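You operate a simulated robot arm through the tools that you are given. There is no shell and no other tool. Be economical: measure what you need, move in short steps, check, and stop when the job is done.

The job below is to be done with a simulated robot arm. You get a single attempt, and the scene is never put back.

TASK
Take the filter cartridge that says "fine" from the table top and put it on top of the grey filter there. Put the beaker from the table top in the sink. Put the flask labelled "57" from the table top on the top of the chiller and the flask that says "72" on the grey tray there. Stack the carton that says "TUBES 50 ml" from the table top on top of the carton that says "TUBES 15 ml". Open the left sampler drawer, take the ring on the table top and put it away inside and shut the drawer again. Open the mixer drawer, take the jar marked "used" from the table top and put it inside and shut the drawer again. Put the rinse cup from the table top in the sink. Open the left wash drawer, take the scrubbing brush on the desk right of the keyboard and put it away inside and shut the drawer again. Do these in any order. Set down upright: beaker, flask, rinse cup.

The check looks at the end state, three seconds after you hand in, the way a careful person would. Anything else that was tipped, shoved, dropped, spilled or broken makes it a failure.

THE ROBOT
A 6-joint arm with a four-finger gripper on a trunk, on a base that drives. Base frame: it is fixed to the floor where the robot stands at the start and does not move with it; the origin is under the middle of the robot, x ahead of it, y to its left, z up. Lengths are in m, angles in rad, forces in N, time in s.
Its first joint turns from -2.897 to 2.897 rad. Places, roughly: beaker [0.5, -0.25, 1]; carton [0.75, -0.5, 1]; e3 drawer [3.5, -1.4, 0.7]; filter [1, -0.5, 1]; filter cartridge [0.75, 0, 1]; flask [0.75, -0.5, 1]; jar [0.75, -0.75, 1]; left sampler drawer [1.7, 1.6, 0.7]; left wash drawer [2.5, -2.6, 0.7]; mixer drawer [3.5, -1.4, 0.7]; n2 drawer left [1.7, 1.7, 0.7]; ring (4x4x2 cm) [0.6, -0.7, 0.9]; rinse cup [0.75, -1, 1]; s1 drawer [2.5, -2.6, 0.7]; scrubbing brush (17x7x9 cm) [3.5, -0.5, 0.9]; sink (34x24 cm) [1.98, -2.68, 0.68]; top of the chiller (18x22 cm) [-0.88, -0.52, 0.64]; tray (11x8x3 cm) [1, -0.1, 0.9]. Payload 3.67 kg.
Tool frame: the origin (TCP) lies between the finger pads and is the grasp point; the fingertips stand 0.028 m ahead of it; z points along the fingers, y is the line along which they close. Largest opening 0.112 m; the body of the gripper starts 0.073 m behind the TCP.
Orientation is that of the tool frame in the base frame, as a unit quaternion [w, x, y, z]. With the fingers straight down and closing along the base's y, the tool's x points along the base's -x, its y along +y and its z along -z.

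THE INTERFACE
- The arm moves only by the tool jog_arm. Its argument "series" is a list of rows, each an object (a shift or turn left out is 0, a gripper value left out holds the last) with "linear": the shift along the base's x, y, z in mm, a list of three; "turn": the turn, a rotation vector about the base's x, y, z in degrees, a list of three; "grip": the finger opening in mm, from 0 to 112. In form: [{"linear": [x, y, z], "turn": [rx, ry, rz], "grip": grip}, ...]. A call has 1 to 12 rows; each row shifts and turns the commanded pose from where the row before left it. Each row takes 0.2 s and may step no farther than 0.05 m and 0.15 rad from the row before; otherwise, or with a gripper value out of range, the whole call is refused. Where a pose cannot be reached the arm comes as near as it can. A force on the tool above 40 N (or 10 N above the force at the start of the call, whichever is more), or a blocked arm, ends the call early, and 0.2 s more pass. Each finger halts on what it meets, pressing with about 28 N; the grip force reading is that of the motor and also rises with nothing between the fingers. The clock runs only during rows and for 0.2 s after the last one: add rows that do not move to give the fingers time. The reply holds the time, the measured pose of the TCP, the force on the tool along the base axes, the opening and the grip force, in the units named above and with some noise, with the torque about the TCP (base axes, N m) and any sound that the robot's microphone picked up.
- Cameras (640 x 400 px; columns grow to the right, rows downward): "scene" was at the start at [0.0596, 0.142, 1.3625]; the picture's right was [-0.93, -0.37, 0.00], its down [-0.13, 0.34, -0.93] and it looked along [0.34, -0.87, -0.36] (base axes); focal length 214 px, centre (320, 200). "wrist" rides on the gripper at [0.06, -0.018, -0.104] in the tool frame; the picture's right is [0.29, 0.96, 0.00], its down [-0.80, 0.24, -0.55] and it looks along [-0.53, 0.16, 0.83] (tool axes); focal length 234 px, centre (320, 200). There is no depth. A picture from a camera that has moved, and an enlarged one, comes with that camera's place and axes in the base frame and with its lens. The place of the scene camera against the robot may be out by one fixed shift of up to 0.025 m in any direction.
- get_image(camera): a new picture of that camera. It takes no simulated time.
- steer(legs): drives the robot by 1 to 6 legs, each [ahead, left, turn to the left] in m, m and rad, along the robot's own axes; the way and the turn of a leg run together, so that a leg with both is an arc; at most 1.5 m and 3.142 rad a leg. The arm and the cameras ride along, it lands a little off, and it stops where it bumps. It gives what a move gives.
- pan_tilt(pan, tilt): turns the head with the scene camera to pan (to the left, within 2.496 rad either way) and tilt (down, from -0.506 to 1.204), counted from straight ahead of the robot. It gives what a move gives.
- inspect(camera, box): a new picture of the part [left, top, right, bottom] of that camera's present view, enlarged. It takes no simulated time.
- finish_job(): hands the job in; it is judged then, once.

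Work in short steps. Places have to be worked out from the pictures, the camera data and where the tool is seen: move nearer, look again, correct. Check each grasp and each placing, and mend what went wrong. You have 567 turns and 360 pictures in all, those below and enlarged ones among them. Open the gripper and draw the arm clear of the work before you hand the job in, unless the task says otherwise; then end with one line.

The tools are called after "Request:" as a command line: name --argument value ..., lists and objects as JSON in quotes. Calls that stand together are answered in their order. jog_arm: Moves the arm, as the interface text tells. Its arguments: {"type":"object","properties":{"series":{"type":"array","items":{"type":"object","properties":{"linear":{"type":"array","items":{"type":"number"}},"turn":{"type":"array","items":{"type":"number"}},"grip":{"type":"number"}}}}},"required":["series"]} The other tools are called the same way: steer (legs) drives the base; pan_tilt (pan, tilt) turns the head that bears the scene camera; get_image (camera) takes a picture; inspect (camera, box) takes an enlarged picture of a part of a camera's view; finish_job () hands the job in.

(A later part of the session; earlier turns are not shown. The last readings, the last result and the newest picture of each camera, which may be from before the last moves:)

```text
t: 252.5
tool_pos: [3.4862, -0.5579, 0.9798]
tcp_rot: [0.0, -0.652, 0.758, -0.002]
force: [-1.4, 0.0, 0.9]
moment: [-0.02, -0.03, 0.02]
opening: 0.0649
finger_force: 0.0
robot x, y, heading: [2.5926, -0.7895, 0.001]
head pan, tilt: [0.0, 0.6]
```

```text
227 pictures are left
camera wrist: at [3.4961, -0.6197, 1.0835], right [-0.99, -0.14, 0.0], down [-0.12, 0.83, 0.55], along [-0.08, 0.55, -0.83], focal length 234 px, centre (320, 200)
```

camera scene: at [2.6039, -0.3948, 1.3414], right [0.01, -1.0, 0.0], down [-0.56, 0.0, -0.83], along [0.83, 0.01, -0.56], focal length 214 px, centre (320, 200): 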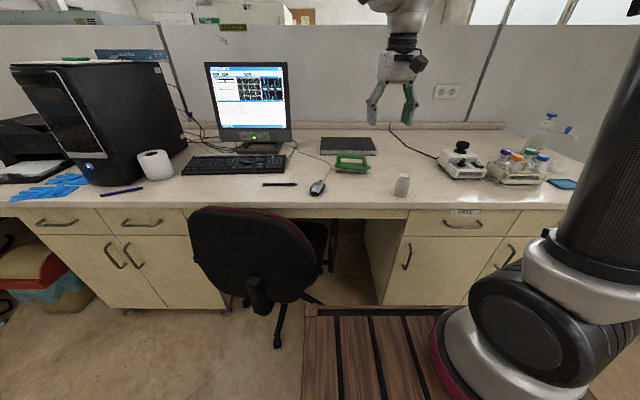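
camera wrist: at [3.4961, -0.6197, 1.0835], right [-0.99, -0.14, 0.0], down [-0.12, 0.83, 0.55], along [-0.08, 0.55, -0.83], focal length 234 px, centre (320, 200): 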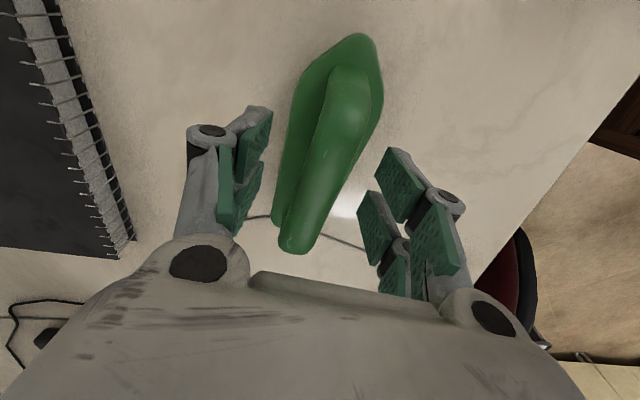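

Aligned. Lower 22 mm and close on the bar.

Request:
jog_arm --series '[{"linear": [0, 0, -12]}, {"linear": [0, 0, -10]}, {"grip": 40}, {"grip": 12}, {"grip": 12}, {"grip": 12}]'

Request:
jog_arm --series '[{"linear": [0, 0, 25]}, {"linear": [0, 0, 45]}]'

Request:
get_image --camera "scene"

```text
t: 253.9
tool_pos: [3.4865, -0.5573, 0.9581]
tcp_rot: [-0.001, -0.652, 0.758, -0.002]
force: [0.6, 0.3, -0.2]
moment: [-0.01, 0.01, -0.03]
opening: 0.025
finger_force: 28.2
robot x, y, heading: [2.5918, -0.7927, 0.003]
head pan, tilt: [0.0, 0.6]
```

```text
t: 254.5
tool_pos: [3.4872, -0.5582, 1.0304]
tcp_rot: [-0.001, -0.653, 0.758, -0.002]
force: [0.4, -0.2, -1.8]
moment: [-0.01, 0.01, 0.03]
opening: 0.0247
finger_force: 27.5
robot x, y, heading: [2.5918, -0.7948, 0.001]
head pan, tilt: [0.0, 0.6]
```

```text
226 pictures are left
camera scene: at [2.7068, -0.5618, 1.3413], right [0.0, -1.0, 0.0], down [-0.57, 0.0, -0.82], along [0.82, 0.0, -0.57], focal length 214 px, centre (320, 200)
```

scene: 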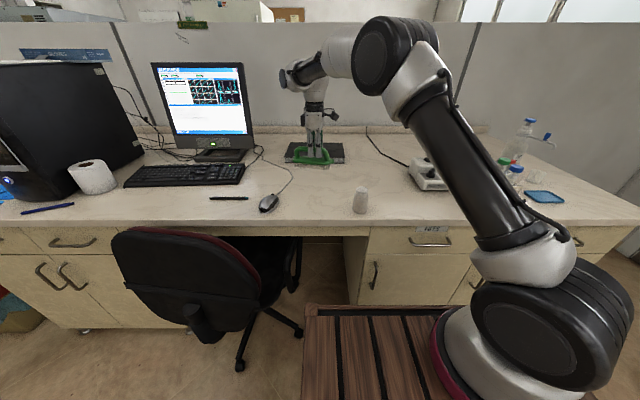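

Brush held. Raise and retract, then drive back to the wash drawer.

Request:
jog_arm --series '[{"linear": [0, 0, 45]}, {"linear": [0, 0, 45]}, {"linear": [0, 0, 40]}, {"linear": [-40, -25, 0]}, {"linear": [-40, -25, 0]}, {"linear": [-40, -25, 0]}, {"linear": [-40, -25, 0]}, {"linear": [-40, -25, 0]}, {"linear": [-20, -25, 0]}, {"linear": [0, -40, 0]}]'

Request:
steer --legs '[[-0.1, 0, 0], [0, -0.5, 0], [0, 0, -1.57]]'

Request:
pan_tilt --pan -0.1 --tilt 0.7

Request:
get_image --camera "scene"

```text
t: 256.7
tool_pos: [3.2646, -0.7461, 1.1572]
tcp_rot: [0.0, -0.653, 0.757, -0.002]
force: [-0.8, 0.8, -0.3]
moment: [-0.04, 0.01, 0.0]
opening: 0.0248
finger_force: 28.0
robot x, y, heading: [2.5943, -0.7896, 0.001]
head pan, tilt: [0.0, 0.6]
```

```text
t: 264.2
tool_pos: [2.5339, -1.9571, 1.1586]
tcp_rot: [-0.002, 0.077, 0.997, -0.002]
force: [0.8, -0.5, -1.7]
moment: [0.05, 0.02, -0.04]
opening: 0.0247
finger_force: 28.4
robot x, y, heading: [2.4901, -1.2874, -1.574]
head pan, tilt: [0.0, 0.6]
```

```text
t: 264.9
tool_pos: [2.5319, -1.9555, 1.1575]
tcp_rot: [-0.002, 0.078, 0.997, -0.001]
force: [-0.1, -0.6, -1.2]
moment: [-0.02, 0.03, -0.02]
opening: 0.0249
finger_force: 27.8
robot x, y, heading: [2.4951, -1.2828, -1.577]
head pan, tilt: [-0.099, 0.7]
```

```text
225 pictures are left
camera scene: at [2.705, -1.3771, 1.3328], right [-0.99, 0.11, 0.0], down [0.07, 0.64, -0.77], along [-0.08, -0.76, -0.64], focal length 214 px, centre (320, 200)
```

scene: 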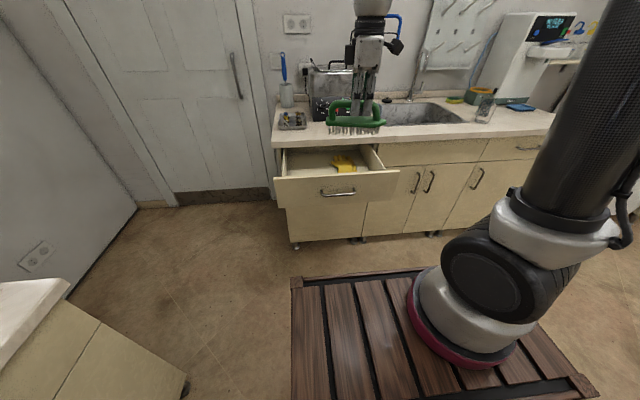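

Move over the free (left) part of the drawer and look inside with the wrist camera.

Request:
jog_arm --series '[{"linear": [20, -40, 0]}, {"linear": [20, -40, 0]}, {"linear": [20, -40, 0]}, {"linear": [20, -40, 0]}, {"linear": [20, -40, 0]}, {"linear": [20, -40, 0]}]'

Request:
get_image --camera "wrist"

Request:
inspect --camera "scene" --box '[260, 100, 420, 220]'

```text
t: 266.3
tool_pos: [2.6533, -2.1945, 1.1584]
tcp_rot: [-0.001, 0.078, 0.997, -0.001]
force: [0.1, 0.4, -0.4]
moment: [-0.04, -0.02, 0.02]
opening: 0.0247
finger_force: 28.0
robot x, y, heading: [2.4909, -1.2814, -1.576]
head pan, tilt: [-0.099, 0.7]
```

```text
224 pictures are left
camera wrist: at [2.5922, -2.2041, 1.2617], right [-0.14, 0.99, 0.0], down [0.83, 0.11, 0.55], along [0.55, 0.07, -0.83], focal length 234 px, centre (320, 200)
```

wrist: 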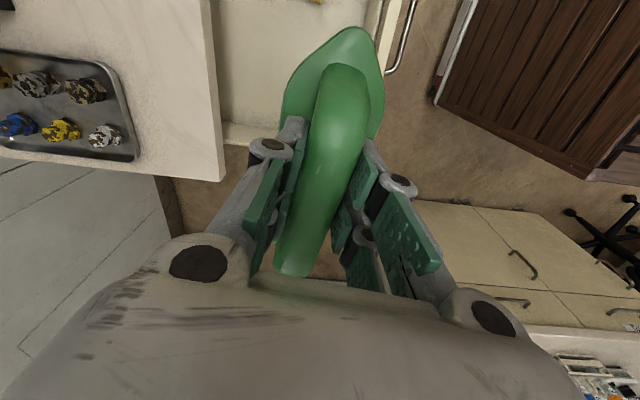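

```text
3.33 times, centred on (340, 160) of scene
camera zoom: at [2.7047, -1.3766, 1.3328], right [-0.99, 0.11, 0.0], down [0.07, 0.64, -0.77], along [-0.08, -0.76, -0.64], focal length 715 px, centre (253, 333)
```

zoom: 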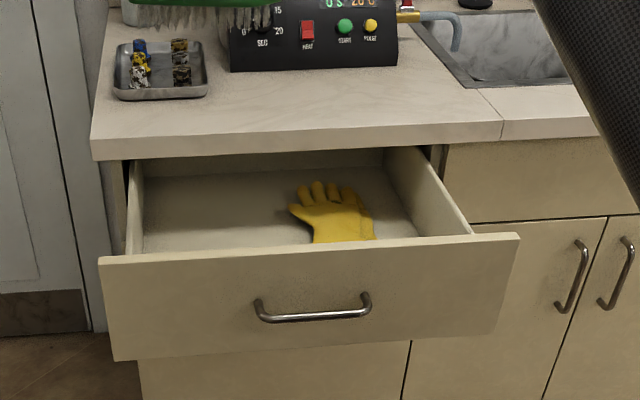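

The glove fills the right/middle; the left strip is free. I rotate the brush to lie front-to-back at x≈2.66.

Request:
jog_arm --series '[{"linear": [0, -2, 0], "turn": [0, 0, -8.2]}, {"linear": [0, -2, 0], "turn": [0, 0, -8.2]}, {"linear": [0, -2, 0], "turn": [0, 0, -8.2]}, {"linear": [0, -2, 0], "turn": [0, 0, -8.2]}, {"linear": [0, -2, 0], "turn": [0, 0, -8.2]}, {"linear": [0, -2, 0], "turn": [0, 0, -8.2]}, {"linear": [0, -2, 0], "turn": [0, 0, -8.2]}, {"linear": [0, 0, 0], "turn": [0, 0, -8.2]}, {"linear": [0, 0, 0], "turn": [0, 0, -8.2]}, {"linear": [0, 0, 0], "turn": [0, 0, -7.2]}]'

Request:
get_image --camera "wrist"

```text
t: 268.5
tool_pos: [2.6535, -2.2113, 1.156]
tcp_rot: [-0.001, 0.707, 0.707, 0.001]
force: [-0.4, -0.6, -1.4]
moment: [0.07, 0.05, 0.04]
opening: 0.0247
finger_force: 28.0
robot x, y, heading: [2.4944, -1.2832, -1.573]
head pan, tilt: [-0.099, 0.7]
```

```text
222 pictures are left
camera wrist: at [2.6358, -2.1517, 1.2616], right [0.96, 0.29, 0.0], down [0.24, -0.8, 0.55], along [0.16, -0.53, -0.83], focal length 234 px, centre (320, 200)
```

wrist: 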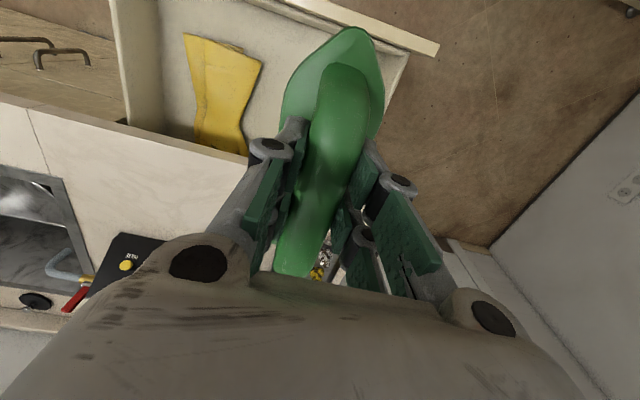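

Interior is y -2.12…-2.36; target brush centre (2.67,-2.24). Shift and descend.

Request:
jog_arm --series '[{"linear": [15, -28, 0]}, {"linear": [0, 0, -45]}, {"linear": [0, 0, -45]}, {"linear": [0, 0, -45]}, {"linear": [0, 0, -45]}, {"linear": [0, 0, -45]}, {"linear": [0, 0, -45]}]'

Request:
get_image --camera "wrist"

Request:
inspect --camera "scene" --box '[240, 80, 420, 220]'

```text
t: 270.1
tool_pos: [2.6622, -2.2276, 0.8826]
tcp_rot: [-0.001, 0.706, 0.708, 0.0]
force: [0.1, 0.6, -0.1]
moment: [0.01, 0.01, 0.02]
opening: 0.0248
finger_force: 27.4
out of reach, approached as far as the arm can: row 1
robot x, y, heading: [2.4943, -1.2854, -1.579]
head pan, tilt: [-0.099, 0.7]
```

```text
221 pictures are left
camera wrist: at [2.645, -2.1698, 0.9857], right [0.96, 0.29, 0.0], down [0.24, -0.8, 0.55], along [0.16, -0.53, -0.83], focal length 234 px, centre (320, 200)
```

wrist: 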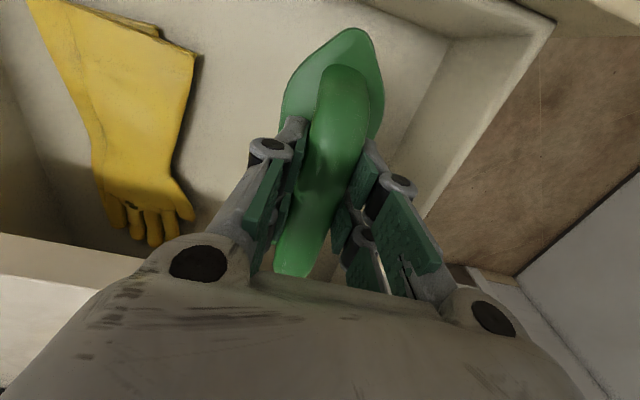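

```text
2.86 times, centred on (330, 150) of scene
camera zoom: at [2.7049, -1.3767, 1.3328], right [-0.99, 0.11, 0.0], down [0.07, 0.64, -0.77], along [-0.08, -0.76, -0.64], focal length 613 px, centre (291, 343)
```

zoom: 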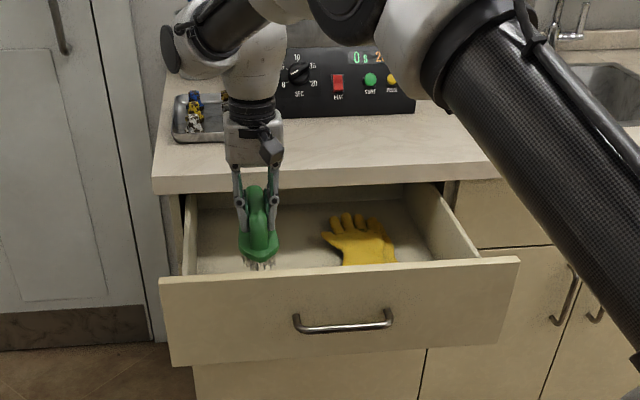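

Position good. Continue down, nudging 10 mm inward.

Request:
jog_arm --series '[{"linear": [2, -10, -25]}, {"linear": [0, 0, -25]}, {"linear": [0, 0, -15]}]'

Request:
jog_arm --series '[{"linear": [0, 0, -8]}, {"linear": [0, 0, -6]}]'

```text
t: 270.9
tool_pos: [2.6653, -2.24, 0.8171]
tcp_rot: [-0.002, 0.706, 0.708, 0.0]
force: [0.3, 0.7, -1.0]
moment: [0.0, 0.03, 0.02]
opening: 0.0246
finger_force: 27.6
robot x, y, heading: [2.4913, -1.2849, -1.577]
head pan, tilt: [-0.099, 0.7]
```

```text
t: 271.5
tool_pos: [2.6662, -2.2404, 0.8029]
tcp_rot: [-0.003, 0.707, 0.708, 0.001]
force: [-0.9, -0.2, -1.0]
moment: [0.04, 0.0, 0.02]
opening: 0.0251
finger_force: 28.0
robot x, y, heading: [2.4925, -1.2833, -1.573]
head pan, tilt: [-0.099, 0.7]
```

Request:
jog_arm --series '[{"linear": [0, 0, -5]}, {"linear": [0, 0, -5]}, {"linear": [0, 0, -5]}]'

```text
t: 272.3
tool_pos: [2.666, -2.2401, 0.7886]
tcp_rot: [-0.002, 0.707, 0.707, 0.001]
force: [-0.3, 0.6, 0.0]
moment: [0.0, 0.02, 0.0]
opening: 0.0247
finger_force: 27.9
robot x, y, heading: [2.4982, -1.2833, -1.58]
head pan, tilt: [-0.099, 0.7]
```

Request:
jog_arm --series '[{"linear": [0, 0, -5]}, {"linear": [0, 0, -5]}, {"linear": [0, 0, -5]}]'

Request:
get_image --camera "wrist"

```text
t: 273.1
tool_pos: [2.6653, -2.2415, 0.7771]
tcp_rot: [-0.001, 0.707, 0.707, -0.001]
force: [-2.0, 0.2, 19.0]
moment: [0.76, -0.06, 0.06]
opening: 0.0249
finger_force: 27.7
robot x, y, heading: [2.4914, -1.2834, -1.579]
head pan, tilt: [-0.099, 0.7]
```

```text
219 pictures are left
camera wrist: at [2.648, -2.1815, 0.8803], right [0.96, 0.29, 0.0], down [0.24, -0.8, 0.55], along [0.16, -0.53, -0.83], focal length 234 px, centre (320, 200)
```

wrist: 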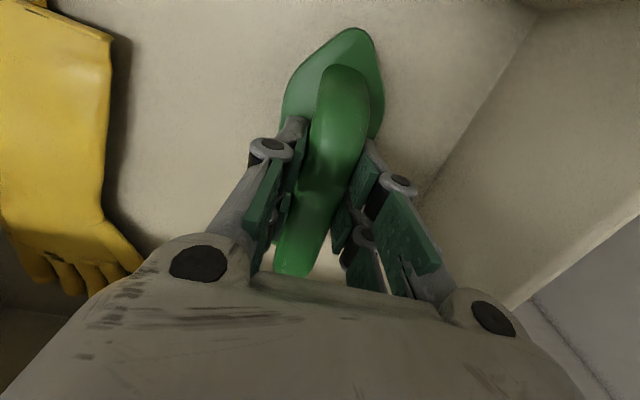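

Brush on the drawer floor. Release and rise.

Request:
jog_arm --series '[{"linear": [0, 0, 2]}, {"grip": 40}, {"grip": 60}, {"grip": 60}, {"linear": [0, 0, 30]}, {"linear": [0, 0, 45]}, {"linear": [0, 0, 45]}, {"linear": [0, 0, 45]}, {"linear": [0, 30, 30]}, {"linear": [0, 40, 0]}, {"linear": [0, 40, 0]}]'

Request:
get_image --camera "scene"

```text
t: 275.5
tool_pos: [2.6648, -2.1294, 0.9695]
tcp_rot: [-0.002, 0.707, 0.708, 0.0]
force: [0.8, 0.0, -1.1]
moment: [0.01, -0.03, 0.01]
opening: 0.06
finger_force: 0.1
robot x, y, heading: [2.4936, -1.2822, -1.579]
head pan, tilt: [-0.099, 0.7]
```

```text
218 pictures are left
camera scene: at [2.705, -1.3776, 1.3327], right [-0.99, 0.11, 0.0], down [0.07, 0.64, -0.76], along [-0.08, -0.76, -0.64], focal length 214 px, centre (320, 200)
```

scene: 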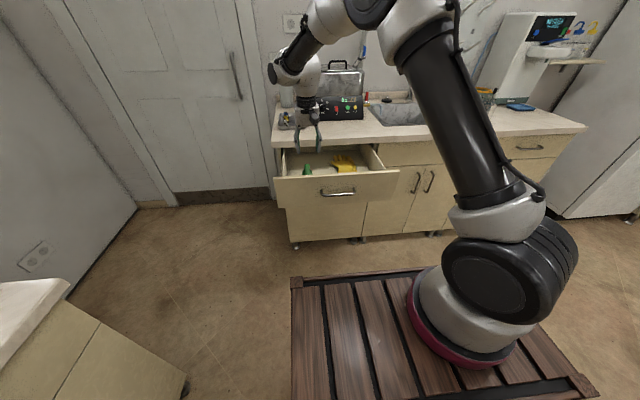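

Brush lies in the drawer. Now close it: closed fingers in front of the handle, then push. First move the robot 0.1 m closer with the arm retracted in front of the handle.

Request:
jog_arm --series '[{"linear": [-20, 40, 0], "grip": 10}, {"linear": [-20, 40, 0]}, {"linear": [-20, 40, 0]}, {"linear": [-20, 40, 0]}, {"linear": [-20, 40, 0]}, {"linear": [-10, 40, 0]}]'

Request:
steer --legs '[[0.1, 0, 0]]'

Request:
jog_arm --series '[{"linear": [0, 0, -45]}, {"linear": [0, 0, -45]}, {"linear": [0, 0, -45]}, {"linear": [0, 0, -40]}]'

Request:
get_image --camera "wrist"

```text
t: 276.9
tool_pos: [2.5584, -1.889, 0.9713]
tcp_rot: [-0.003, 0.707, 0.707, 0.002]
force: [0.1, 0.9, -0.8]
moment: [0.02, 0.02, 0.01]
opening: 0.0101
finger_force: 0.0
robot x, y, heading: [2.494, -1.282, -1.577]
head pan, tilt: [-0.099, 0.7]
```

```text
t: 278.0
tool_pos: [2.556, -1.9918, 0.9725]
tcp_rot: [-0.002, 0.706, 0.708, 0.001]
force: [0.3, -0.5, -0.1]
moment: [0.04, -0.02, -0.01]
opening: 0.0099
finger_force: 0.0
robot x, y, heading: [2.4943, -1.3862, -1.584]
head pan, tilt: [-0.099, 0.7]
```

```text
t: 279.0
tool_pos: [2.5545, -1.9894, 0.795]
tcp_rot: [-0.002, 0.707, 0.708, 0.001]
force: [-0.3, -0.4, 0.9]
moment: [-0.03, -0.03, 0.03]
opening: 0.0102
finger_force: 0.1
robot x, y, heading: [2.4943, -1.384, -1.576]
head pan, tilt: [-0.099, 0.7]
```

```text
217 pictures are left
camera wrist: at [2.5374, -1.9304, 0.8997], right [0.96, 0.29, 0.0], down [0.24, -0.8, 0.55], along [0.16, -0.53, -0.83], focal length 234 px, centre (320, 200)
```

wrist: 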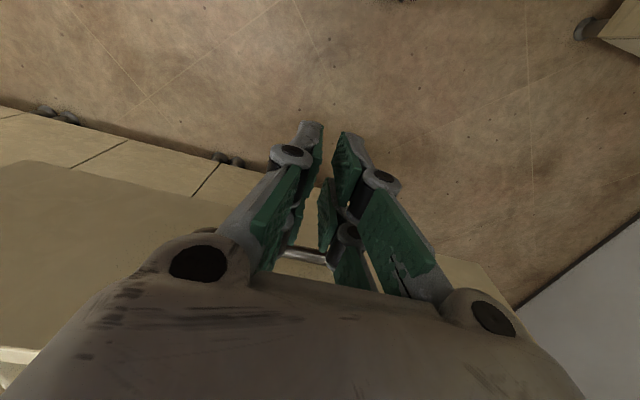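

Handle is right behind the fingers. Push the drawer shut.

Request:
jog_arm --series '[{"linear": [0, 0, -10]}, {"linear": [0, -35, 0]}, {"linear": [0, -35, 0]}, {"linear": [0, -35, 0]}, {"linear": [0, -35, 0]}, {"linear": [0, -35, 0]}, {"linear": [0, -35, 0]}, {"linear": [0, -35, 0]}, {"linear": [0, -35, 0]}]'

Request:
get_image --camera "scene"

```text
t: 281.0
tool_pos: [2.5549, -2.2712, 0.7867]
tcp_rot: [-0.002, 0.706, 0.708, 0.001]
force: [0.8, -0.1, 0.7]
moment: [0.02, -0.01, 0.01]
opening: 0.0101
finger_force: 0.1
robot x, y, heading: [2.4906, -1.3875, -1.578]
head pan, tilt: [-0.099, 0.7]
```

```text
216 pictures are left
camera scene: at [2.7041, -1.4793, 1.3328], right [-0.99, 0.11, 0.0], down [0.07, 0.64, -0.77], along [-0.08, -0.76, -0.64], focal length 214 px, centre (320, 200)
```

scene: 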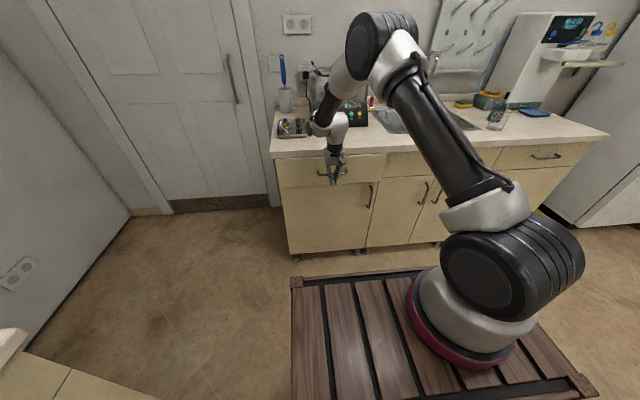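

Nearly shut. Push the rest in small steps until resistance.

Request:
jog_arm --series '[{"linear": [0, -20, 0]}, {"linear": [0, -15, 0]}, {"linear": [0, -10, 0]}, {"linear": [0, -8, 0]}]'

Request:
inspect --camera "scene" --box '[250, 100, 420, 230]'

```text
t: 281.9
tool_pos: [2.5567, -2.3114, 0.7852]
tcp_rot: [-0.005, 0.706, 0.708, 0.004]
force: [-2.4, 23.2, 12.3]
moment: [-2.84, -0.24, -0.11]
opening: 0.0099
finger_force: 0.0
robot x, y, heading: [2.4911, -1.3864, -1.583]
head pan, tilt: [-0.099, 0.7]
stopped in row 4: the force on the tool passed its limit at 58 N (the readings are from after the stop); the commanded pose is now the measured one
```

```text
3.08 times, centred on (335, 165) of scene
camera zoom: at [2.7039, -1.4778, 1.3329], right [-0.99, 0.11, 0.0], down [0.07, 0.64, -0.77], along [-0.08, -0.76, -0.64], focal length 660 px, centre (274, 308)
```

zoom: 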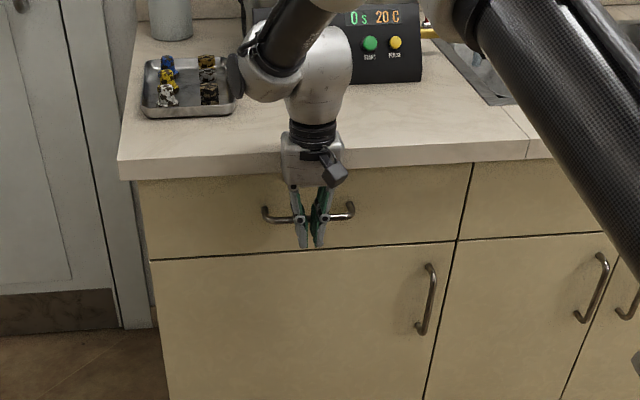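

Drawer is shut (58 N stop). Retreat and raise; then turn to face the desk's mixer drawer.

Request:
jog_arm --series '[{"linear": [0, 20, 0]}, {"linear": [0, 40, 0]}, {"linear": [0, 40, 20]}, {"linear": [0, 40, 25]}, {"linear": [0, 30, 35]}, {"linear": [0, 30, 35]}, {"linear": [0, 0, 45]}, {"linear": [0, 0, 45]}, {"linear": [0, 0, 45]}, {"linear": [0, 0, 45]}]'

Request:
steer --legs '[[-0.08, 0, 0], [0, 0, 1.575], [-0.4, -0.1, 0]]'

Request:
pan_tilt --pan 0.0 --tilt 0.5

Request:
get_image --camera "scene"

Request:
get_image --camera "wrist"

```text
t: 284.1
tool_pos: [2.557, -2.1101, 1.0758]
tcp_rot: [-0.007, 0.706, 0.708, 0.004]
force: [-0.2, -1.1, 0.2]
moment: [0.05, 0.05, -0.03]
opening: 0.0098
finger_force: 0.0
robot x, y, heading: [2.4923, -1.3884, -1.586]
head pan, tilt: [-0.099, 0.7]
```

```text
t: 291.0
tool_pos: [2.8146, -1.3539, 1.0747]
tcp_rot: [-0.006, 0.023, 1.0, -0.003]
force: [-0.7, -0.4, -0.2]
moment: [-0.01, 0.01, -0.01]
opening: 0.0101
finger_force: 0.1
robot x, y, heading: [2.0897, -1.3815, -0.054]
head pan, tilt: [-0.099, 0.7]
```

```text
t: 291.7
tool_pos: [2.814, -1.3545, 1.0749]
tcp_rot: [-0.006, 0.023, 1.0, -0.001]
force: [0.1, -0.7, -0.2]
moment: [0.02, -0.01, -0.02]
opening: 0.0102
finger_force: 0.1
robot x, y, heading: [2.0919, -1.3879, -0.057]
head pan, tilt: [0.0, 0.499]
```

```text
214 pictures are left
camera scene: at [2.2159, -1.1618, 1.3504], right [-0.06, -1.0, 0.0], down [-0.48, 0.03, -0.88], along [0.88, -0.05, -0.48], focal length 214 px, centre (320, 200)
```

scene: 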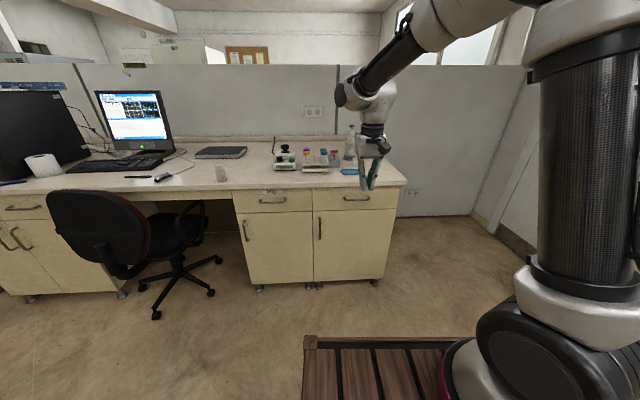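

```text
213 pictures are left
camera wrist: at [2.7552, -1.3692, 1.1798], right [-0.25, 0.97, 0.0], down [0.81, 0.21, 0.54], along [0.53, 0.13, -0.84], focal length 234 px, centre (320, 200)
```

wrist: 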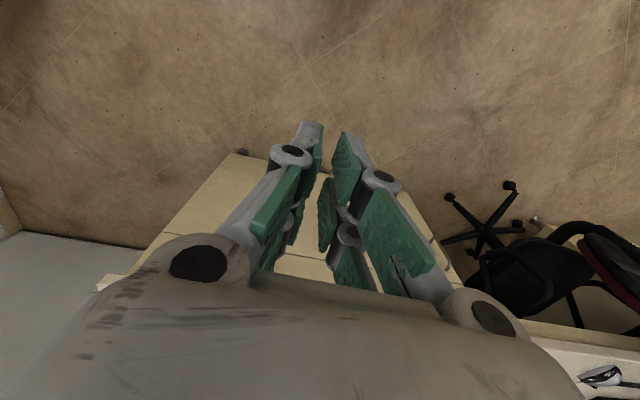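

Request:
inspect --camera "scene" --box '[220, 130, 420, 260]'

Request:
steer --legs '[[0, 0, 0.055]]'

```text
3.08 times, centred on (320, 195) of scene
camera zoom: at [2.2159, -1.1618, 1.3504], right [-0.06, -1.0, 0.0], down [-0.48, 0.03, -0.88], along [0.88, -0.05, -0.48], focal length 660 px, centre (320, 215)
```

zoom: 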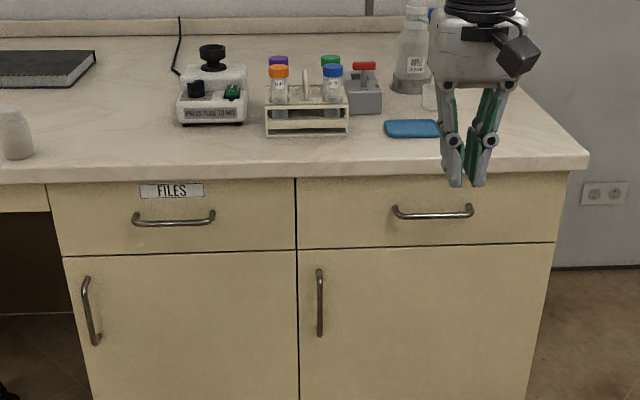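

```text
t: 292.5
tool_pos: [2.8113, -1.3139, 1.0757]
tcp_rot: [-0.006, -0.006, 1.0, -0.002]
force: [0.0, -0.9, -0.2]
moment: [-0.05, -0.02, 0.01]
opening: 0.0099
finger_force: 0.1
robot x, y, heading: [2.0884, -1.384, -0.0]
head pan, tilt: [0.0, 0.499]
```

The right drawer (y≈-1.42) is the mixer drawer; handle ≈ (3.24,-1.42,0.787). This time I use only ~32° tilt at larger reach. Drive 0.1 ahead, yaw -90°, and move out.

Request:
steer --legs '[[0.1, 0, 0]]'

Request:
jog_arm --series '[{"linear": [0, -9, -5], "turn": [0.7, 0, -8.2], "grip": 40}, {"linear": [0, -9, -5], "turn": [0, 0, -8.2]}, {"linear": [0, -9, -5], "turn": [0, 0, -8.2]}, {"linear": [0, -9, -5], "turn": [0, 0, -8.2]}, {"linear": [0, -9, -5], "turn": [0, 0, -8.2]}, {"linear": [0, -9, -5], "turn": [0, 0, -8.2]}, {"linear": [0, -9, -5], "turn": [0, 0, -8.2]}, {"linear": [0, -9, -5], "turn": [0, 0, -8.2]}, {"linear": [0, -9, -5], "turn": [0, 0, -8.2]}, {"linear": [0, -9, -5], "turn": [0, 0, -8.2]}, {"linear": [0, -9, 0], "turn": [0, 0, -8]}]'

Request:
jog_arm --series '[{"linear": [40, 0, -5]}, {"linear": [40, 0, -5], "turn": [0, -6.4, 0]}, {"linear": [40, 0, -5], "turn": [0, -6.4, 0]}, {"linear": [35, 0, -5], "turn": [0, -6.4, 0]}, {"linear": [30, 0, -5], "turn": [0, -6.4, 0]}, {"linear": [20, 0, -10], "turn": [0, -6.4, 0]}]'

Request:
get_image --camera "wrist"

```text
t: 293.7
tool_pos: [2.9117, -1.3131, 1.0749]
tcp_rot: [-0.006, -0.007, 1.0, -0.001]
force: [-0.1, -0.8, -0.5]
moment: [0.02, 0.03, -0.02]
opening: 0.0101
finger_force: 0.1
robot x, y, heading: [2.1913, -1.3808, -0.0]
head pan, tilt: [0.0, 0.499]
```

```text
t: 296.1
tool_pos: [2.9109, -1.4115, 1.0242]
tcp_rot: [-0.003, 0.704, 0.711, 0.008]
force: [0.5, -0.5, 0.1]
moment: [0.01, 0.0, -0.06]
opening: 0.0399
finger_force: 0.0
robot x, y, heading: [2.1891, -1.3823, -0.002]
head pan, tilt: [0.0, 0.499]
```

```text
t: 297.5
tool_pos: [3.1145, -1.4117, 0.9901]
tcp_rot: [0.194, 0.673, 0.685, 0.202]
force: [-0.1, 0.1, 0.6]
moment: [-0.01, -0.03, -0.04]
opening: 0.0397
finger_force: 0.0
robot x, y, heading: [2.19, -1.3844, 0.001]
head pan, tilt: [0.0, 0.499]
```

```text
211 pictures are left
camera wrist: at [3.0439, -1.3531, 1.0683], right [0.8, 0.3, 0.52], down [-0.08, -0.8, 0.59], along [0.59, -0.52, -0.62], focal length 234 px, centre (320, 200)
```

wrist: 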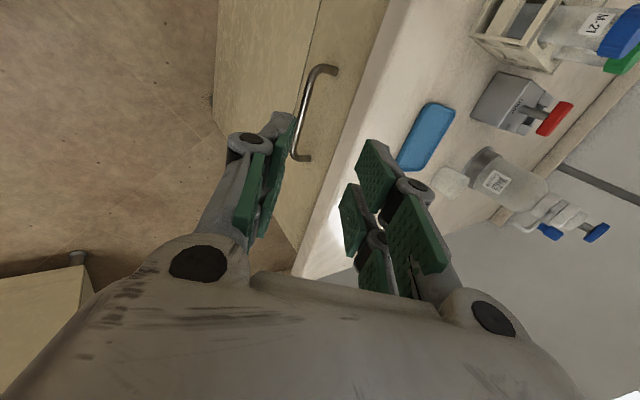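

No limits hit. Bar ≈ (3.238,-1.435,0.775). Move onto the approach line.

Request:
jog_arm --series '[{"linear": [17, -6, -33]}, {"linear": [17, -6, -33]}, {"linear": [18, -6, -33]}, {"linear": [18, -6, -32]}]'

Request:
get_image --camera "wrist"

```text
t: 298.5
tool_pos: [3.1749, -1.4328, 0.8797]
tcp_rot: [0.189, 0.674, 0.686, 0.2]
force: [0.5, -0.2, 0.7]
moment: [0.03, 0.0, 0.0]
opening: 0.0398
finger_force: 0.1
out of reach, approached as far as the arm can: row 4
robot x, y, heading: [2.1862, -1.3846, -0.001]
head pan, tilt: [0.0, 0.499]
```

```text
210 pictures are left
camera wrist: at [3.1041, -1.3746, 0.959], right [0.81, 0.3, 0.51], down [-0.07, -0.8, 0.59], along [0.59, -0.51, -0.63], focal length 234 px, centre (320, 200)
```

wrist: 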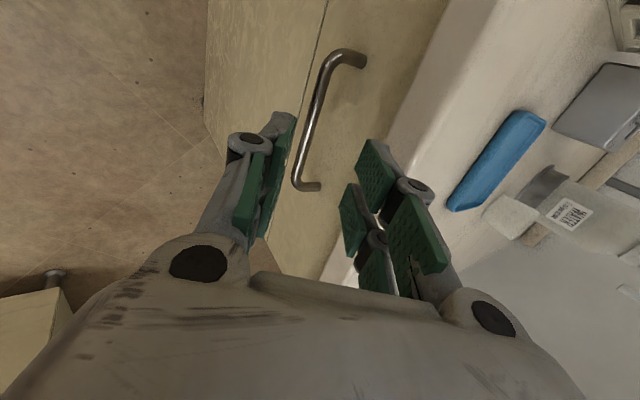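

At the reach limit; retract the arm 80 mm and bring the robot 80 mm closer.

Request:
jog_arm --series '[{"linear": [-40, 0, 5]}, {"linear": [-40, 0, 5]}]'

Request:
steer --legs '[[0.08, 0, 0]]'

Request:
get_image --camera "wrist"

```text
t: 299.1
tool_pos: [3.1347, -1.4182, 0.9112]
tcp_rot: [0.187, 0.674, 0.687, 0.195]
force: [0.7, -0.4, -0.3]
moment: [-0.02, -0.07, 0.03]
opening: 0.0399
finger_force: 0.2
out of reach, approached as far as the arm can: row 1, 2
robot x, y, heading: [2.1894, -1.382, -0.001]
head pan, tilt: [0.0, 0.499]
```

```text
t: 300.1
tool_pos: [3.214, -1.4172, 0.9114]
tcp_rot: [0.188, 0.674, 0.687, 0.195]
force: [0.3, -0.2, 0.2]
moment: [0.01, -0.02, 0.0]
opening: 0.04
finger_force: 0.0
robot x, y, heading: [2.2679, -1.3849, 0.002]
head pan, tilt: [0.0, 0.499]
```

```text
209 pictures are left
camera wrist: at [3.1441, -1.3594, 0.9908], right [0.81, 0.3, 0.5], down [-0.07, -0.8, 0.59], along [0.58, -0.52, -0.63], focal length 234 px, centre (320, 200)
```

wrist: 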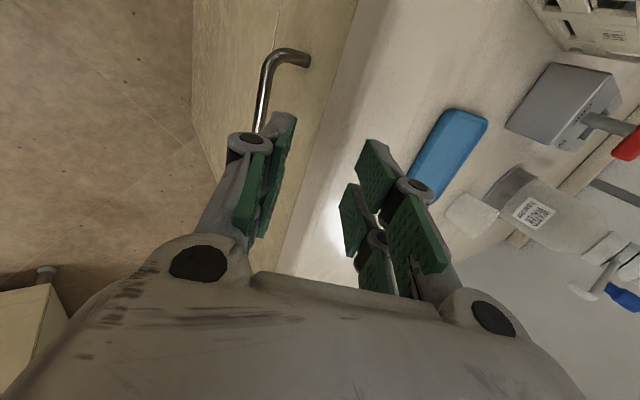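

Near the wrist alignment again. I raise, reduce the tilt to ~22°, and check that no limits are flagged.

Request:
jog_arm --series '[{"linear": [-30, 0, 25], "turn": [0, 3, 0], "grip": 30}, {"linear": [-30, 0, 25], "turn": [0, 3, 0]}, {"linear": [-20, 0, 30], "turn": [0, 3, 0]}, {"linear": [0, 0, 30]}]'

```text
t: 301.1
tool_pos: [3.1326, -1.4185, 1.0211]
tcp_rot: [0.132, 0.688, 0.7, 0.141]
force: [0.1, -0.1, -0.4]
moment: [0.02, 0.01, 0.01]
opening: 0.0301
finger_force: 0.0
robot x, y, heading: [2.2698, -1.3865, 0.003]
head pan, tilt: [0.0, 0.499]
```

Normal configuration, tilt 22°. Go to the approach line again.

Request:
jog_arm --series '[{"linear": [17, -4, -38]}, {"linear": [17, -4, -38]}, {"linear": [17, -4, -38]}, {"linear": [16, -4, -39]}]'

Request:
get_image --camera "wrist"

```text
t: 302.1
tool_pos: [3.1997, -1.4328, 0.8703]
tcp_rot: [0.133, 0.687, 0.7, 0.142]
force: [0.5, 0.1, 0.5]
moment: [-0.01, 0.0, -0.01]
opening: 0.0299
finger_force: 0.1
robot x, y, heading: [2.2701, -1.3848, 0.005]
head pan, tilt: [0.0, 0.499]
```

```text
208 pictures are left
camera wrist: at [3.1424, -1.376, 0.9599], right [0.88, 0.3, 0.37], down [0.02, -0.8, 0.6], along [0.48, -0.52, -0.71], focal length 234 px, centre (320, 200)
```

wrist: 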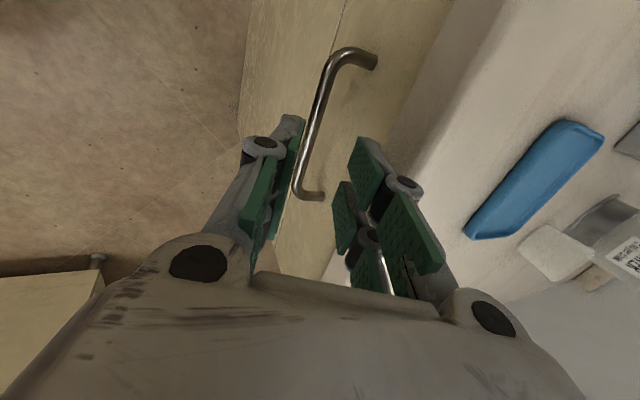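

Aligned nicely. Advance 60 mm along the tool axis.

Request:
jog_arm --series '[{"linear": [10, -1, -28]}, {"linear": [11, -1, -28]}]'

Request:
get_image --camera "wrist"

```text
t: 302.7
tool_pos: [3.2219, -1.4356, 0.8126]
tcp_rot: [0.134, 0.688, 0.699, 0.143]
force: [0.5, 0.0, 0.7]
moment: [0.0, -0.01, 0.04]
opening: 0.0302
finger_force: 0.0
robot x, y, heading: [2.2686, -1.3859, 0.005]
head pan, tilt: [0.0, 0.499]
```

```text
207 pictures are left
camera wrist: at [3.1642, -1.3778, 0.9029], right [0.88, 0.3, 0.37], down [0.03, -0.8, 0.6], along [0.48, -0.52, -0.71], focal length 234 px, centre (320, 200)
```

wrist: 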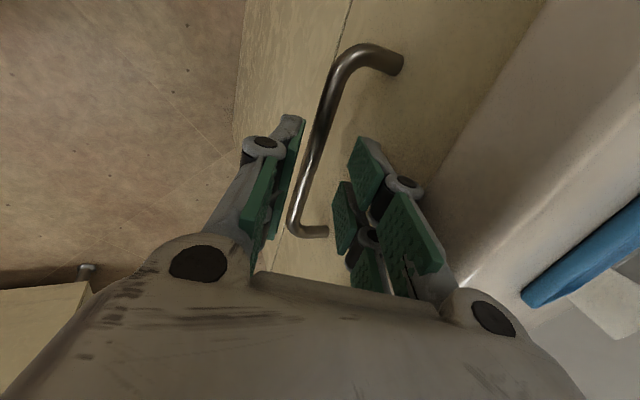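

Bar ~4 cm ahead, centred. Advance 34 mm and close.

Request:
jog_arm --series '[{"linear": [6, 0, -16]}, {"linear": [6, 0, -15]}, {"grip": 15}, {"grip": 5}, {"grip": 5}]'

Request:
get_image --camera "wrist"

```text
t: 303.9
tool_pos: [3.2322, -1.4362, 0.7798]
tcp_rot: [0.131, 0.688, 0.7, 0.14]
force: [-17.4, 1.6, -9.0]
moment: [0.18, 0.17, -0.45]
opening: 0.0151
finger_force: 9.3
robot x, y, heading: [2.2662, -1.3838, 0.0]
head pan, tilt: [0.0, 0.499]
```

```text
206 pictures are left
camera wrist: at [3.1756, -1.3781, 0.8698], right [0.88, 0.3, 0.36], down [0.03, -0.8, 0.6], along [0.47, -0.52, -0.71], focal length 234 px, centre (320, 200)
```

wrist: 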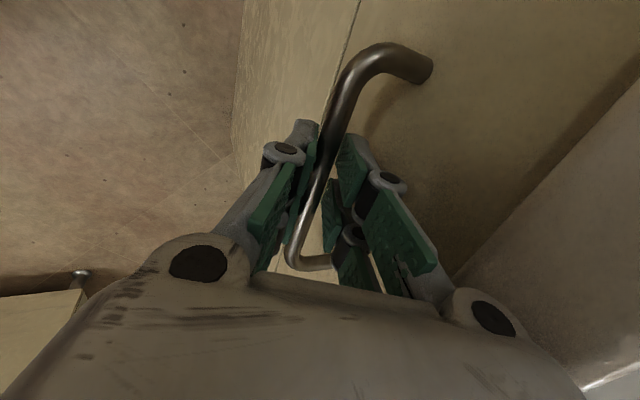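

Partly closed; give the fingers another moment and start pulling gently.

Request:
jog_arm --series '[{"grip": 3}, {"linear": [-8, 0, 0], "grip": 3}, {"linear": [-12, 0, 0]}]'

Request:
get_image --camera "wrist"

```text
t: 304.7
tool_pos: [3.2149, -1.4354, 0.7821]
tcp_rot: [0.134, 0.688, 0.699, 0.144]
force: [1.4, 2.9, -8.5]
moment: [0.93, 0.05, -1.54]
opening: 0.011
finger_force: 45.1
robot x, y, heading: [2.2688, -1.3806, 0.001]
head pan, tilt: [0.0, 0.499]
```

```text
205 pictures are left
camera wrist: at [3.1581, -1.3783, 0.8715], right [0.88, 0.3, 0.37], down [0.02, -0.8, 0.6], along [0.48, -0.51, -0.71], focal length 234 px, centre (320, 200)
```

wrist: 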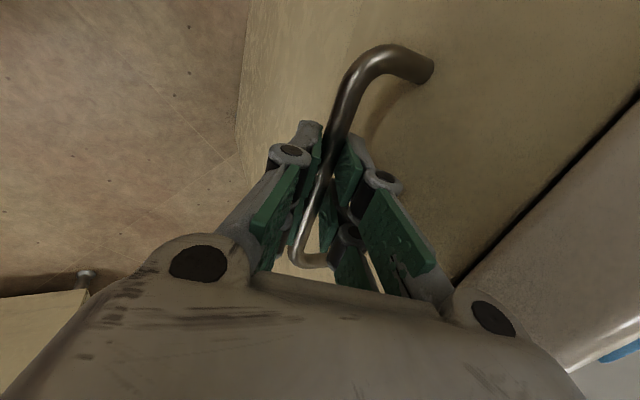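

Firm grip and the drawer moves. Pull it open by driving back 0.26 m.

Request:
steer --legs '[[-0.26, 0, 0]]'

Request:
get_image --camera "scene"

```text
t: 306.6
tool_pos: [2.9545, -1.4364, 0.7826]
tcp_rot: [0.133, 0.687, 0.7, 0.143]
force: [0.3, 25.0, 6.6]
moment: [1.18, -0.04, -1.46]
opening: 0.0107
finger_force: 45.6
robot x, y, heading: [2.0119, -1.3843, 0.001]
head pan, tilt: [0.0, 0.499]
```

```text
204 pictures are left
camera scene: at [2.1255, -1.1546, 1.3504], right [0.0, -1.0, 0.0], down [-0.48, 0.0, -0.88], along [0.88, 0.0, -0.48], focal length 214 px, centre (320, 200)
```

scene: 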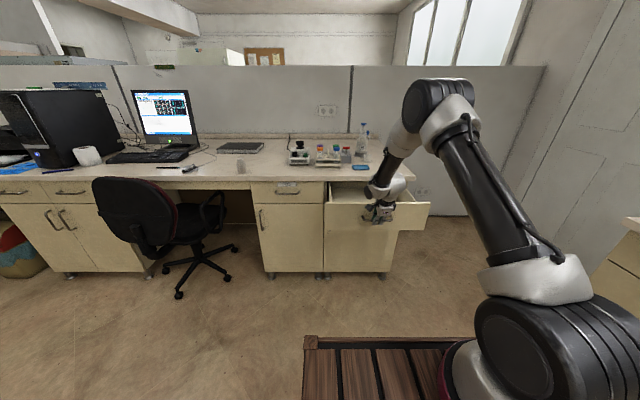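

Drawer open 0.28 m. Release, retreat along the tool axis, level and rise.

Request:
jog_arm --series '[{"grip": 20}, {"grip": 40}, {"grip": 40}, {"linear": [-11, 0, 28]}, {"linear": [-13, 0, 32]}, {"linear": [-10, 0, 40], "turn": [0, 5.5, 0]}, {"linear": [0, 0, 40], "turn": [0, 5.5, 0]}, {"linear": [0, 0, 40], "turn": [0, 5.6, 0]}, {"linear": [0, 0, 40], "turn": [0, 5.6, 0]}, {"linear": [0, 0, 40]}]'

Request:
inspect --camera "scene" --box '[300, 130, 460, 270]'

```text
t: 308.8
tool_pos: [2.9227, -1.4365, 1.0397]
tcp_rot: [-0.004, 0.703, 0.712, 0.007]
force: [-0.2, 0.4, -0.7]
moment: [0.03, -0.01, 0.01]
opening: 0.0399
finger_force: 0.0
robot x, y, heading: [2.0076, -1.3825, 0.003]
head pan, tilt: [0.0, 0.499]
```

```text
2.86 times, centred on (380, 200) of scene
camera zoom: at [2.126, -1.1553, 1.3504], right [0.0, -1.0, 0.0], down [-0.48, 0.0, -0.88], along [0.88, 0.0, -0.48], focal length 613 px, centre (149, 200)
```

zoom: 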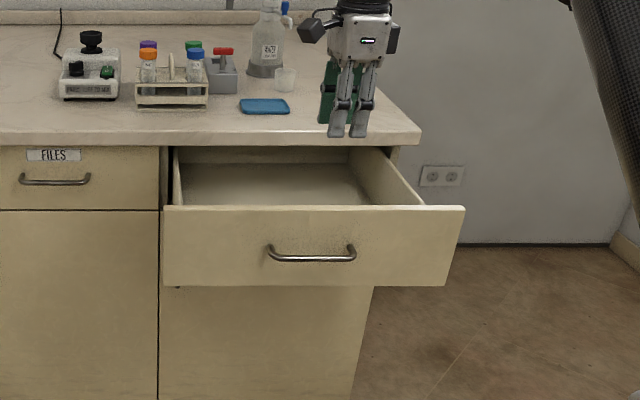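

Drawer open and empty inside. Raise, retract and yaw back to neutral; then drive to the far side of the table for the USED jar.

Request:
jog_arm --series '[{"linear": [-10, 0, 30], "turn": [0, 0, 8.1]}, {"linear": [-15, 0, 30], "turn": [0, 0, 8.1]}, {"linear": [-15, 0, 30], "turn": [0, 0, 8.1]}, {"linear": [-15, 0, 30], "turn": [0, 0, 8.1]}, {"linear": [-15, 0, 30], "turn": [0, 0, 8.1]}, {"linear": [-15, 0, 20], "turn": [0, 0, 8.1]}, {"linear": [-15, 0, 0], "turn": [0, 0, 8.1]}, {"linear": [-15, 0, 0], "turn": [0, 0, 8.1]}, {"linear": [-15, 0, 0], "turn": [0, 0, 8.1]}, {"linear": [-15, 0, 0], "turn": [0, 0, 8.1]}, {"linear": [-10, 20, 0], "turn": [0, 0, 8.1], "grip": 100}]'

Request:
steer --legs '[[0, 0.6, 0], [0, 0, 1.57], [0, 0, 1.565]]'

Request:
steer --legs '[[0.33, 0, 0]]'

Request:
get_image --camera "wrist"

```text
t: 311.2
tool_pos: [2.7661, -1.4164, 1.2125]
tcp_rot: [-0.007, 0.0, 1.0, 0.002]
force: [0.3, -0.1, 0.2]
moment: [0.03, 0.02, -0.02]
opening: 0.0991
finger_force: 0.1
robot x, y, heading: [2.0089, -1.3844, 0.001]
head pan, tilt: [0.0, 0.499]
```

```text
t: 322.3
tool_pos: [1.2527, -0.7783, 1.2121]
tcp_rot: [0.002, 1.0, 0.017, 0.009]
force: [0.0, -0.5, -0.3]
moment: [0.0, -0.03, 0.03]
opening: 0.0999
finger_force: 0.2
robot x, y, heading: [2.0057, -0.7846, -3.106]
head pan, tilt: [0.0, 0.499]
```

```text
t: 324.5
tool_pos: [0.9244, -0.7904, 1.2132]
tcp_rot: [0.002, 1.0, 0.017, 0.008]
force: [0.3, -0.1, -0.9]
moment: [-0.03, 0.03, -0.02]
opening: 0.1
finger_force: 0.2
robot x, y, heading: [1.6813, -0.7969, -3.1]
head pan, tilt: [0.0, 0.499]
```

```text
202 pictures are left
camera wrist: at [0.9826, -0.7704, 1.3177], right [0.32, -0.95, 0.01], down [-0.8, -0.26, 0.54], along [-0.51, -0.18, -0.84], focal length 234 px, centre (320, 200)
```

wrist: 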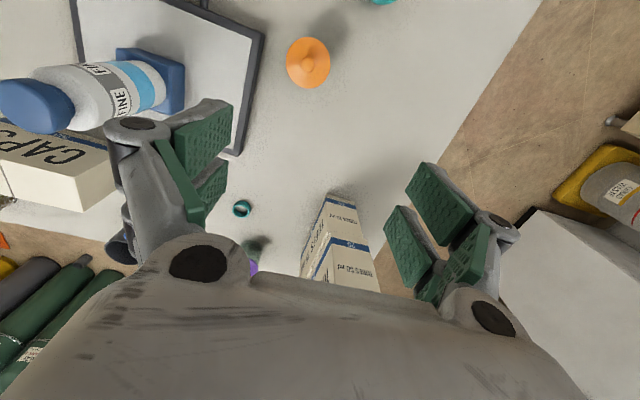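

USED jar at (0.962,-0.764). I centre over it, with 80 mm opening, and descend.

Request:
jog_arm --series '[{"linear": [38, 26, 0], "turn": [0.2, 0.9, 0], "grip": 82}, {"linear": [0, 0, -45]}, {"linear": [0, 0, -45]}, {"linear": [0, 0, -45]}]'

Request:
get_image --camera "wrist"

```text
t: 325.5
tool_pos: [0.9623, -0.7665, 1.0793]
tcp_rot: [0.001, 1.0, 0.017, 0.0]
force: [0.6, 0.3, 0.2]
moment: [0.0, 0.05, 0.02]
opening: 0.0821
finger_force: 0.1
robot x, y, heading: [1.6785, -0.799, -3.104]
head pan, tilt: [0.0, 0.499]
```

```text
201 pictures are left
camera wrist: at [1.0215, -0.7453, 1.1827], right [0.32, -0.95, 0.0], down [-0.79, -0.27, 0.55], along [-0.53, -0.18, -0.83], focal length 234 px, centre (320, 200)
```

wrist: 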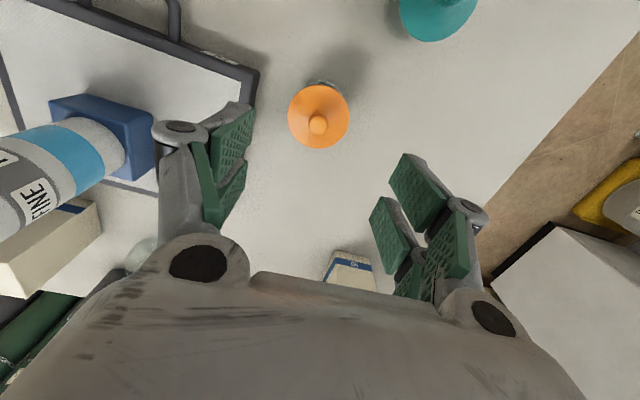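

Centre refined (0.967,-0.763). Descend to the body and close.

Request:
jog_arm --series '[{"linear": [5, 3, -45]}, {"linear": [0, 0, -45]}, {"linear": [0, 0, -40]}, {"linear": [0, 0, -20]}]'

Request:
get_image --camera "wrist"

```text
t: 326.5
tool_pos: [0.9685, -0.762, 0.9282]
tcp_rot: [0.001, 1.0, 0.017, 0.0]
force: [0.0, 0.5, 0.9]
moment: [0.04, 0.01, 0.02]
opening: 0.0821
finger_force: 0.1
robot x, y, heading: [1.6809, -0.7968, -3.103]
head pan, tilt: [0.0, 0.499]
```

```text
200 pictures are left
camera wrist: at [1.0277, -0.7417, 1.0323], right [0.32, -0.95, 0.0], down [-0.79, -0.27, 0.55], along [-0.52, -0.18, -0.83], focal length 234 px, centre (320, 200)
```

wrist: 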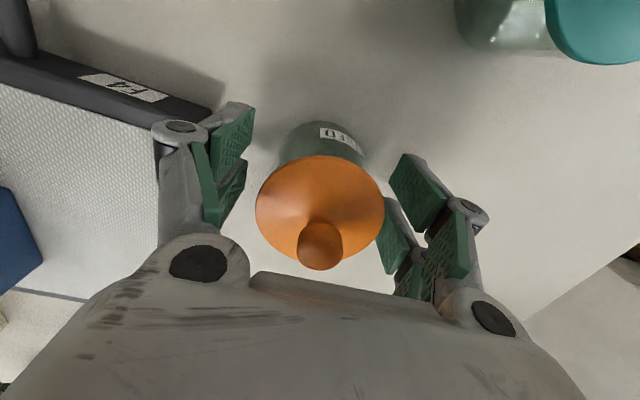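

Request:
jog_arm --series '[{"linear": [0, 0, -12]}, {"grip": 65}, {"grip": 45}, {"grip": 40}, {"grip": 40}, {"linear": [0, 0, 15]}, {"linear": [0, 0, 30]}]'

Request:
get_image --camera "wrist"

```text
t: 328.1
tool_pos: [0.9687, -0.7626, 0.9598]
tcp_rot: [0.002, 1.0, 0.016, 0.001]
force: [-0.6, 0.1, -3.7]
moment: [0.0, -0.07, 0.0]
opening: 0.0578
finger_force: 28.2
robot x, y, heading: [1.682, -0.7944, -3.101]
head pan, tilt: [0.0, 0.499]
```

```text
199 pictures are left
camera wrist: at [1.0281, -0.7424, 1.0639], right [0.32, -0.95, 0.0], down [-0.79, -0.27, 0.55], along [-0.52, -0.18, -0.83], focal length 234 px, centre (320, 200)
```

wrist: 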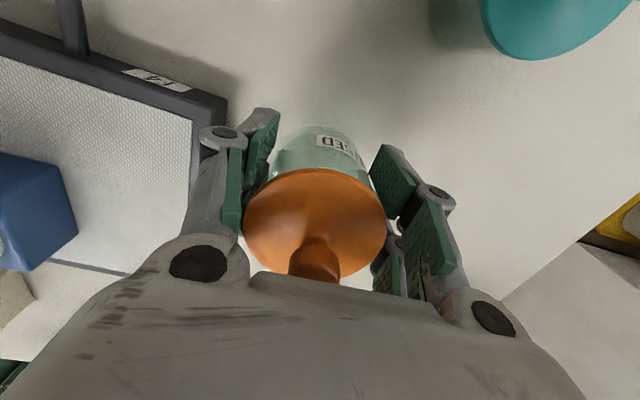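

Jar held (58 mm, ~0.35 kg). Raise it and check it's whole.

Request:
jog_arm --series '[{"linear": [0, 0, 45]}, {"linear": [0, 0, 45]}, {"linear": [0, 0, 45]}, {"linear": [0, 0, 45]}, {"linear": [0, 0, 45]}]'

Request:
get_image --camera "scene"

```text
t: 329.3
tool_pos: [0.9672, -0.7618, 1.1857]
tcp_rot: [0.002, 1.0, 0.016, 0.001]
force: [-0.7, 0.1, -4.2]
moment: [0.0, -0.05, -0.02]
opening: 0.0574
finger_force: 27.7
robot x, y, heading: [1.6824, -0.7978, -3.105]
head pan, tilt: [0.0, 0.499]
```

```text
198 pictures are left
camera scene: at [1.5834, -1.0025, 1.3504], right [-0.04, 1.0, 0.0], down [0.48, 0.02, -0.88], along [-0.88, -0.03, -0.48], focal length 214 px, centre (320, 200)
```

scene: 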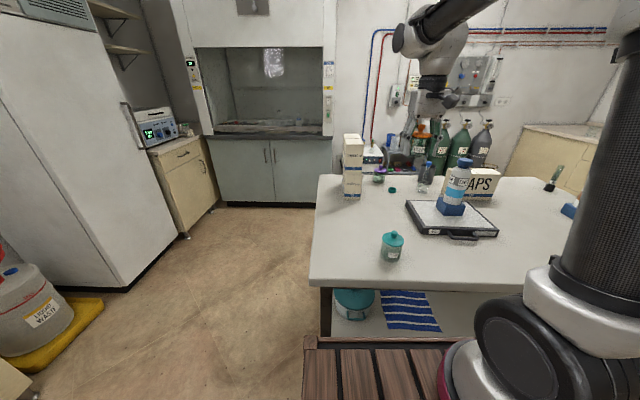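

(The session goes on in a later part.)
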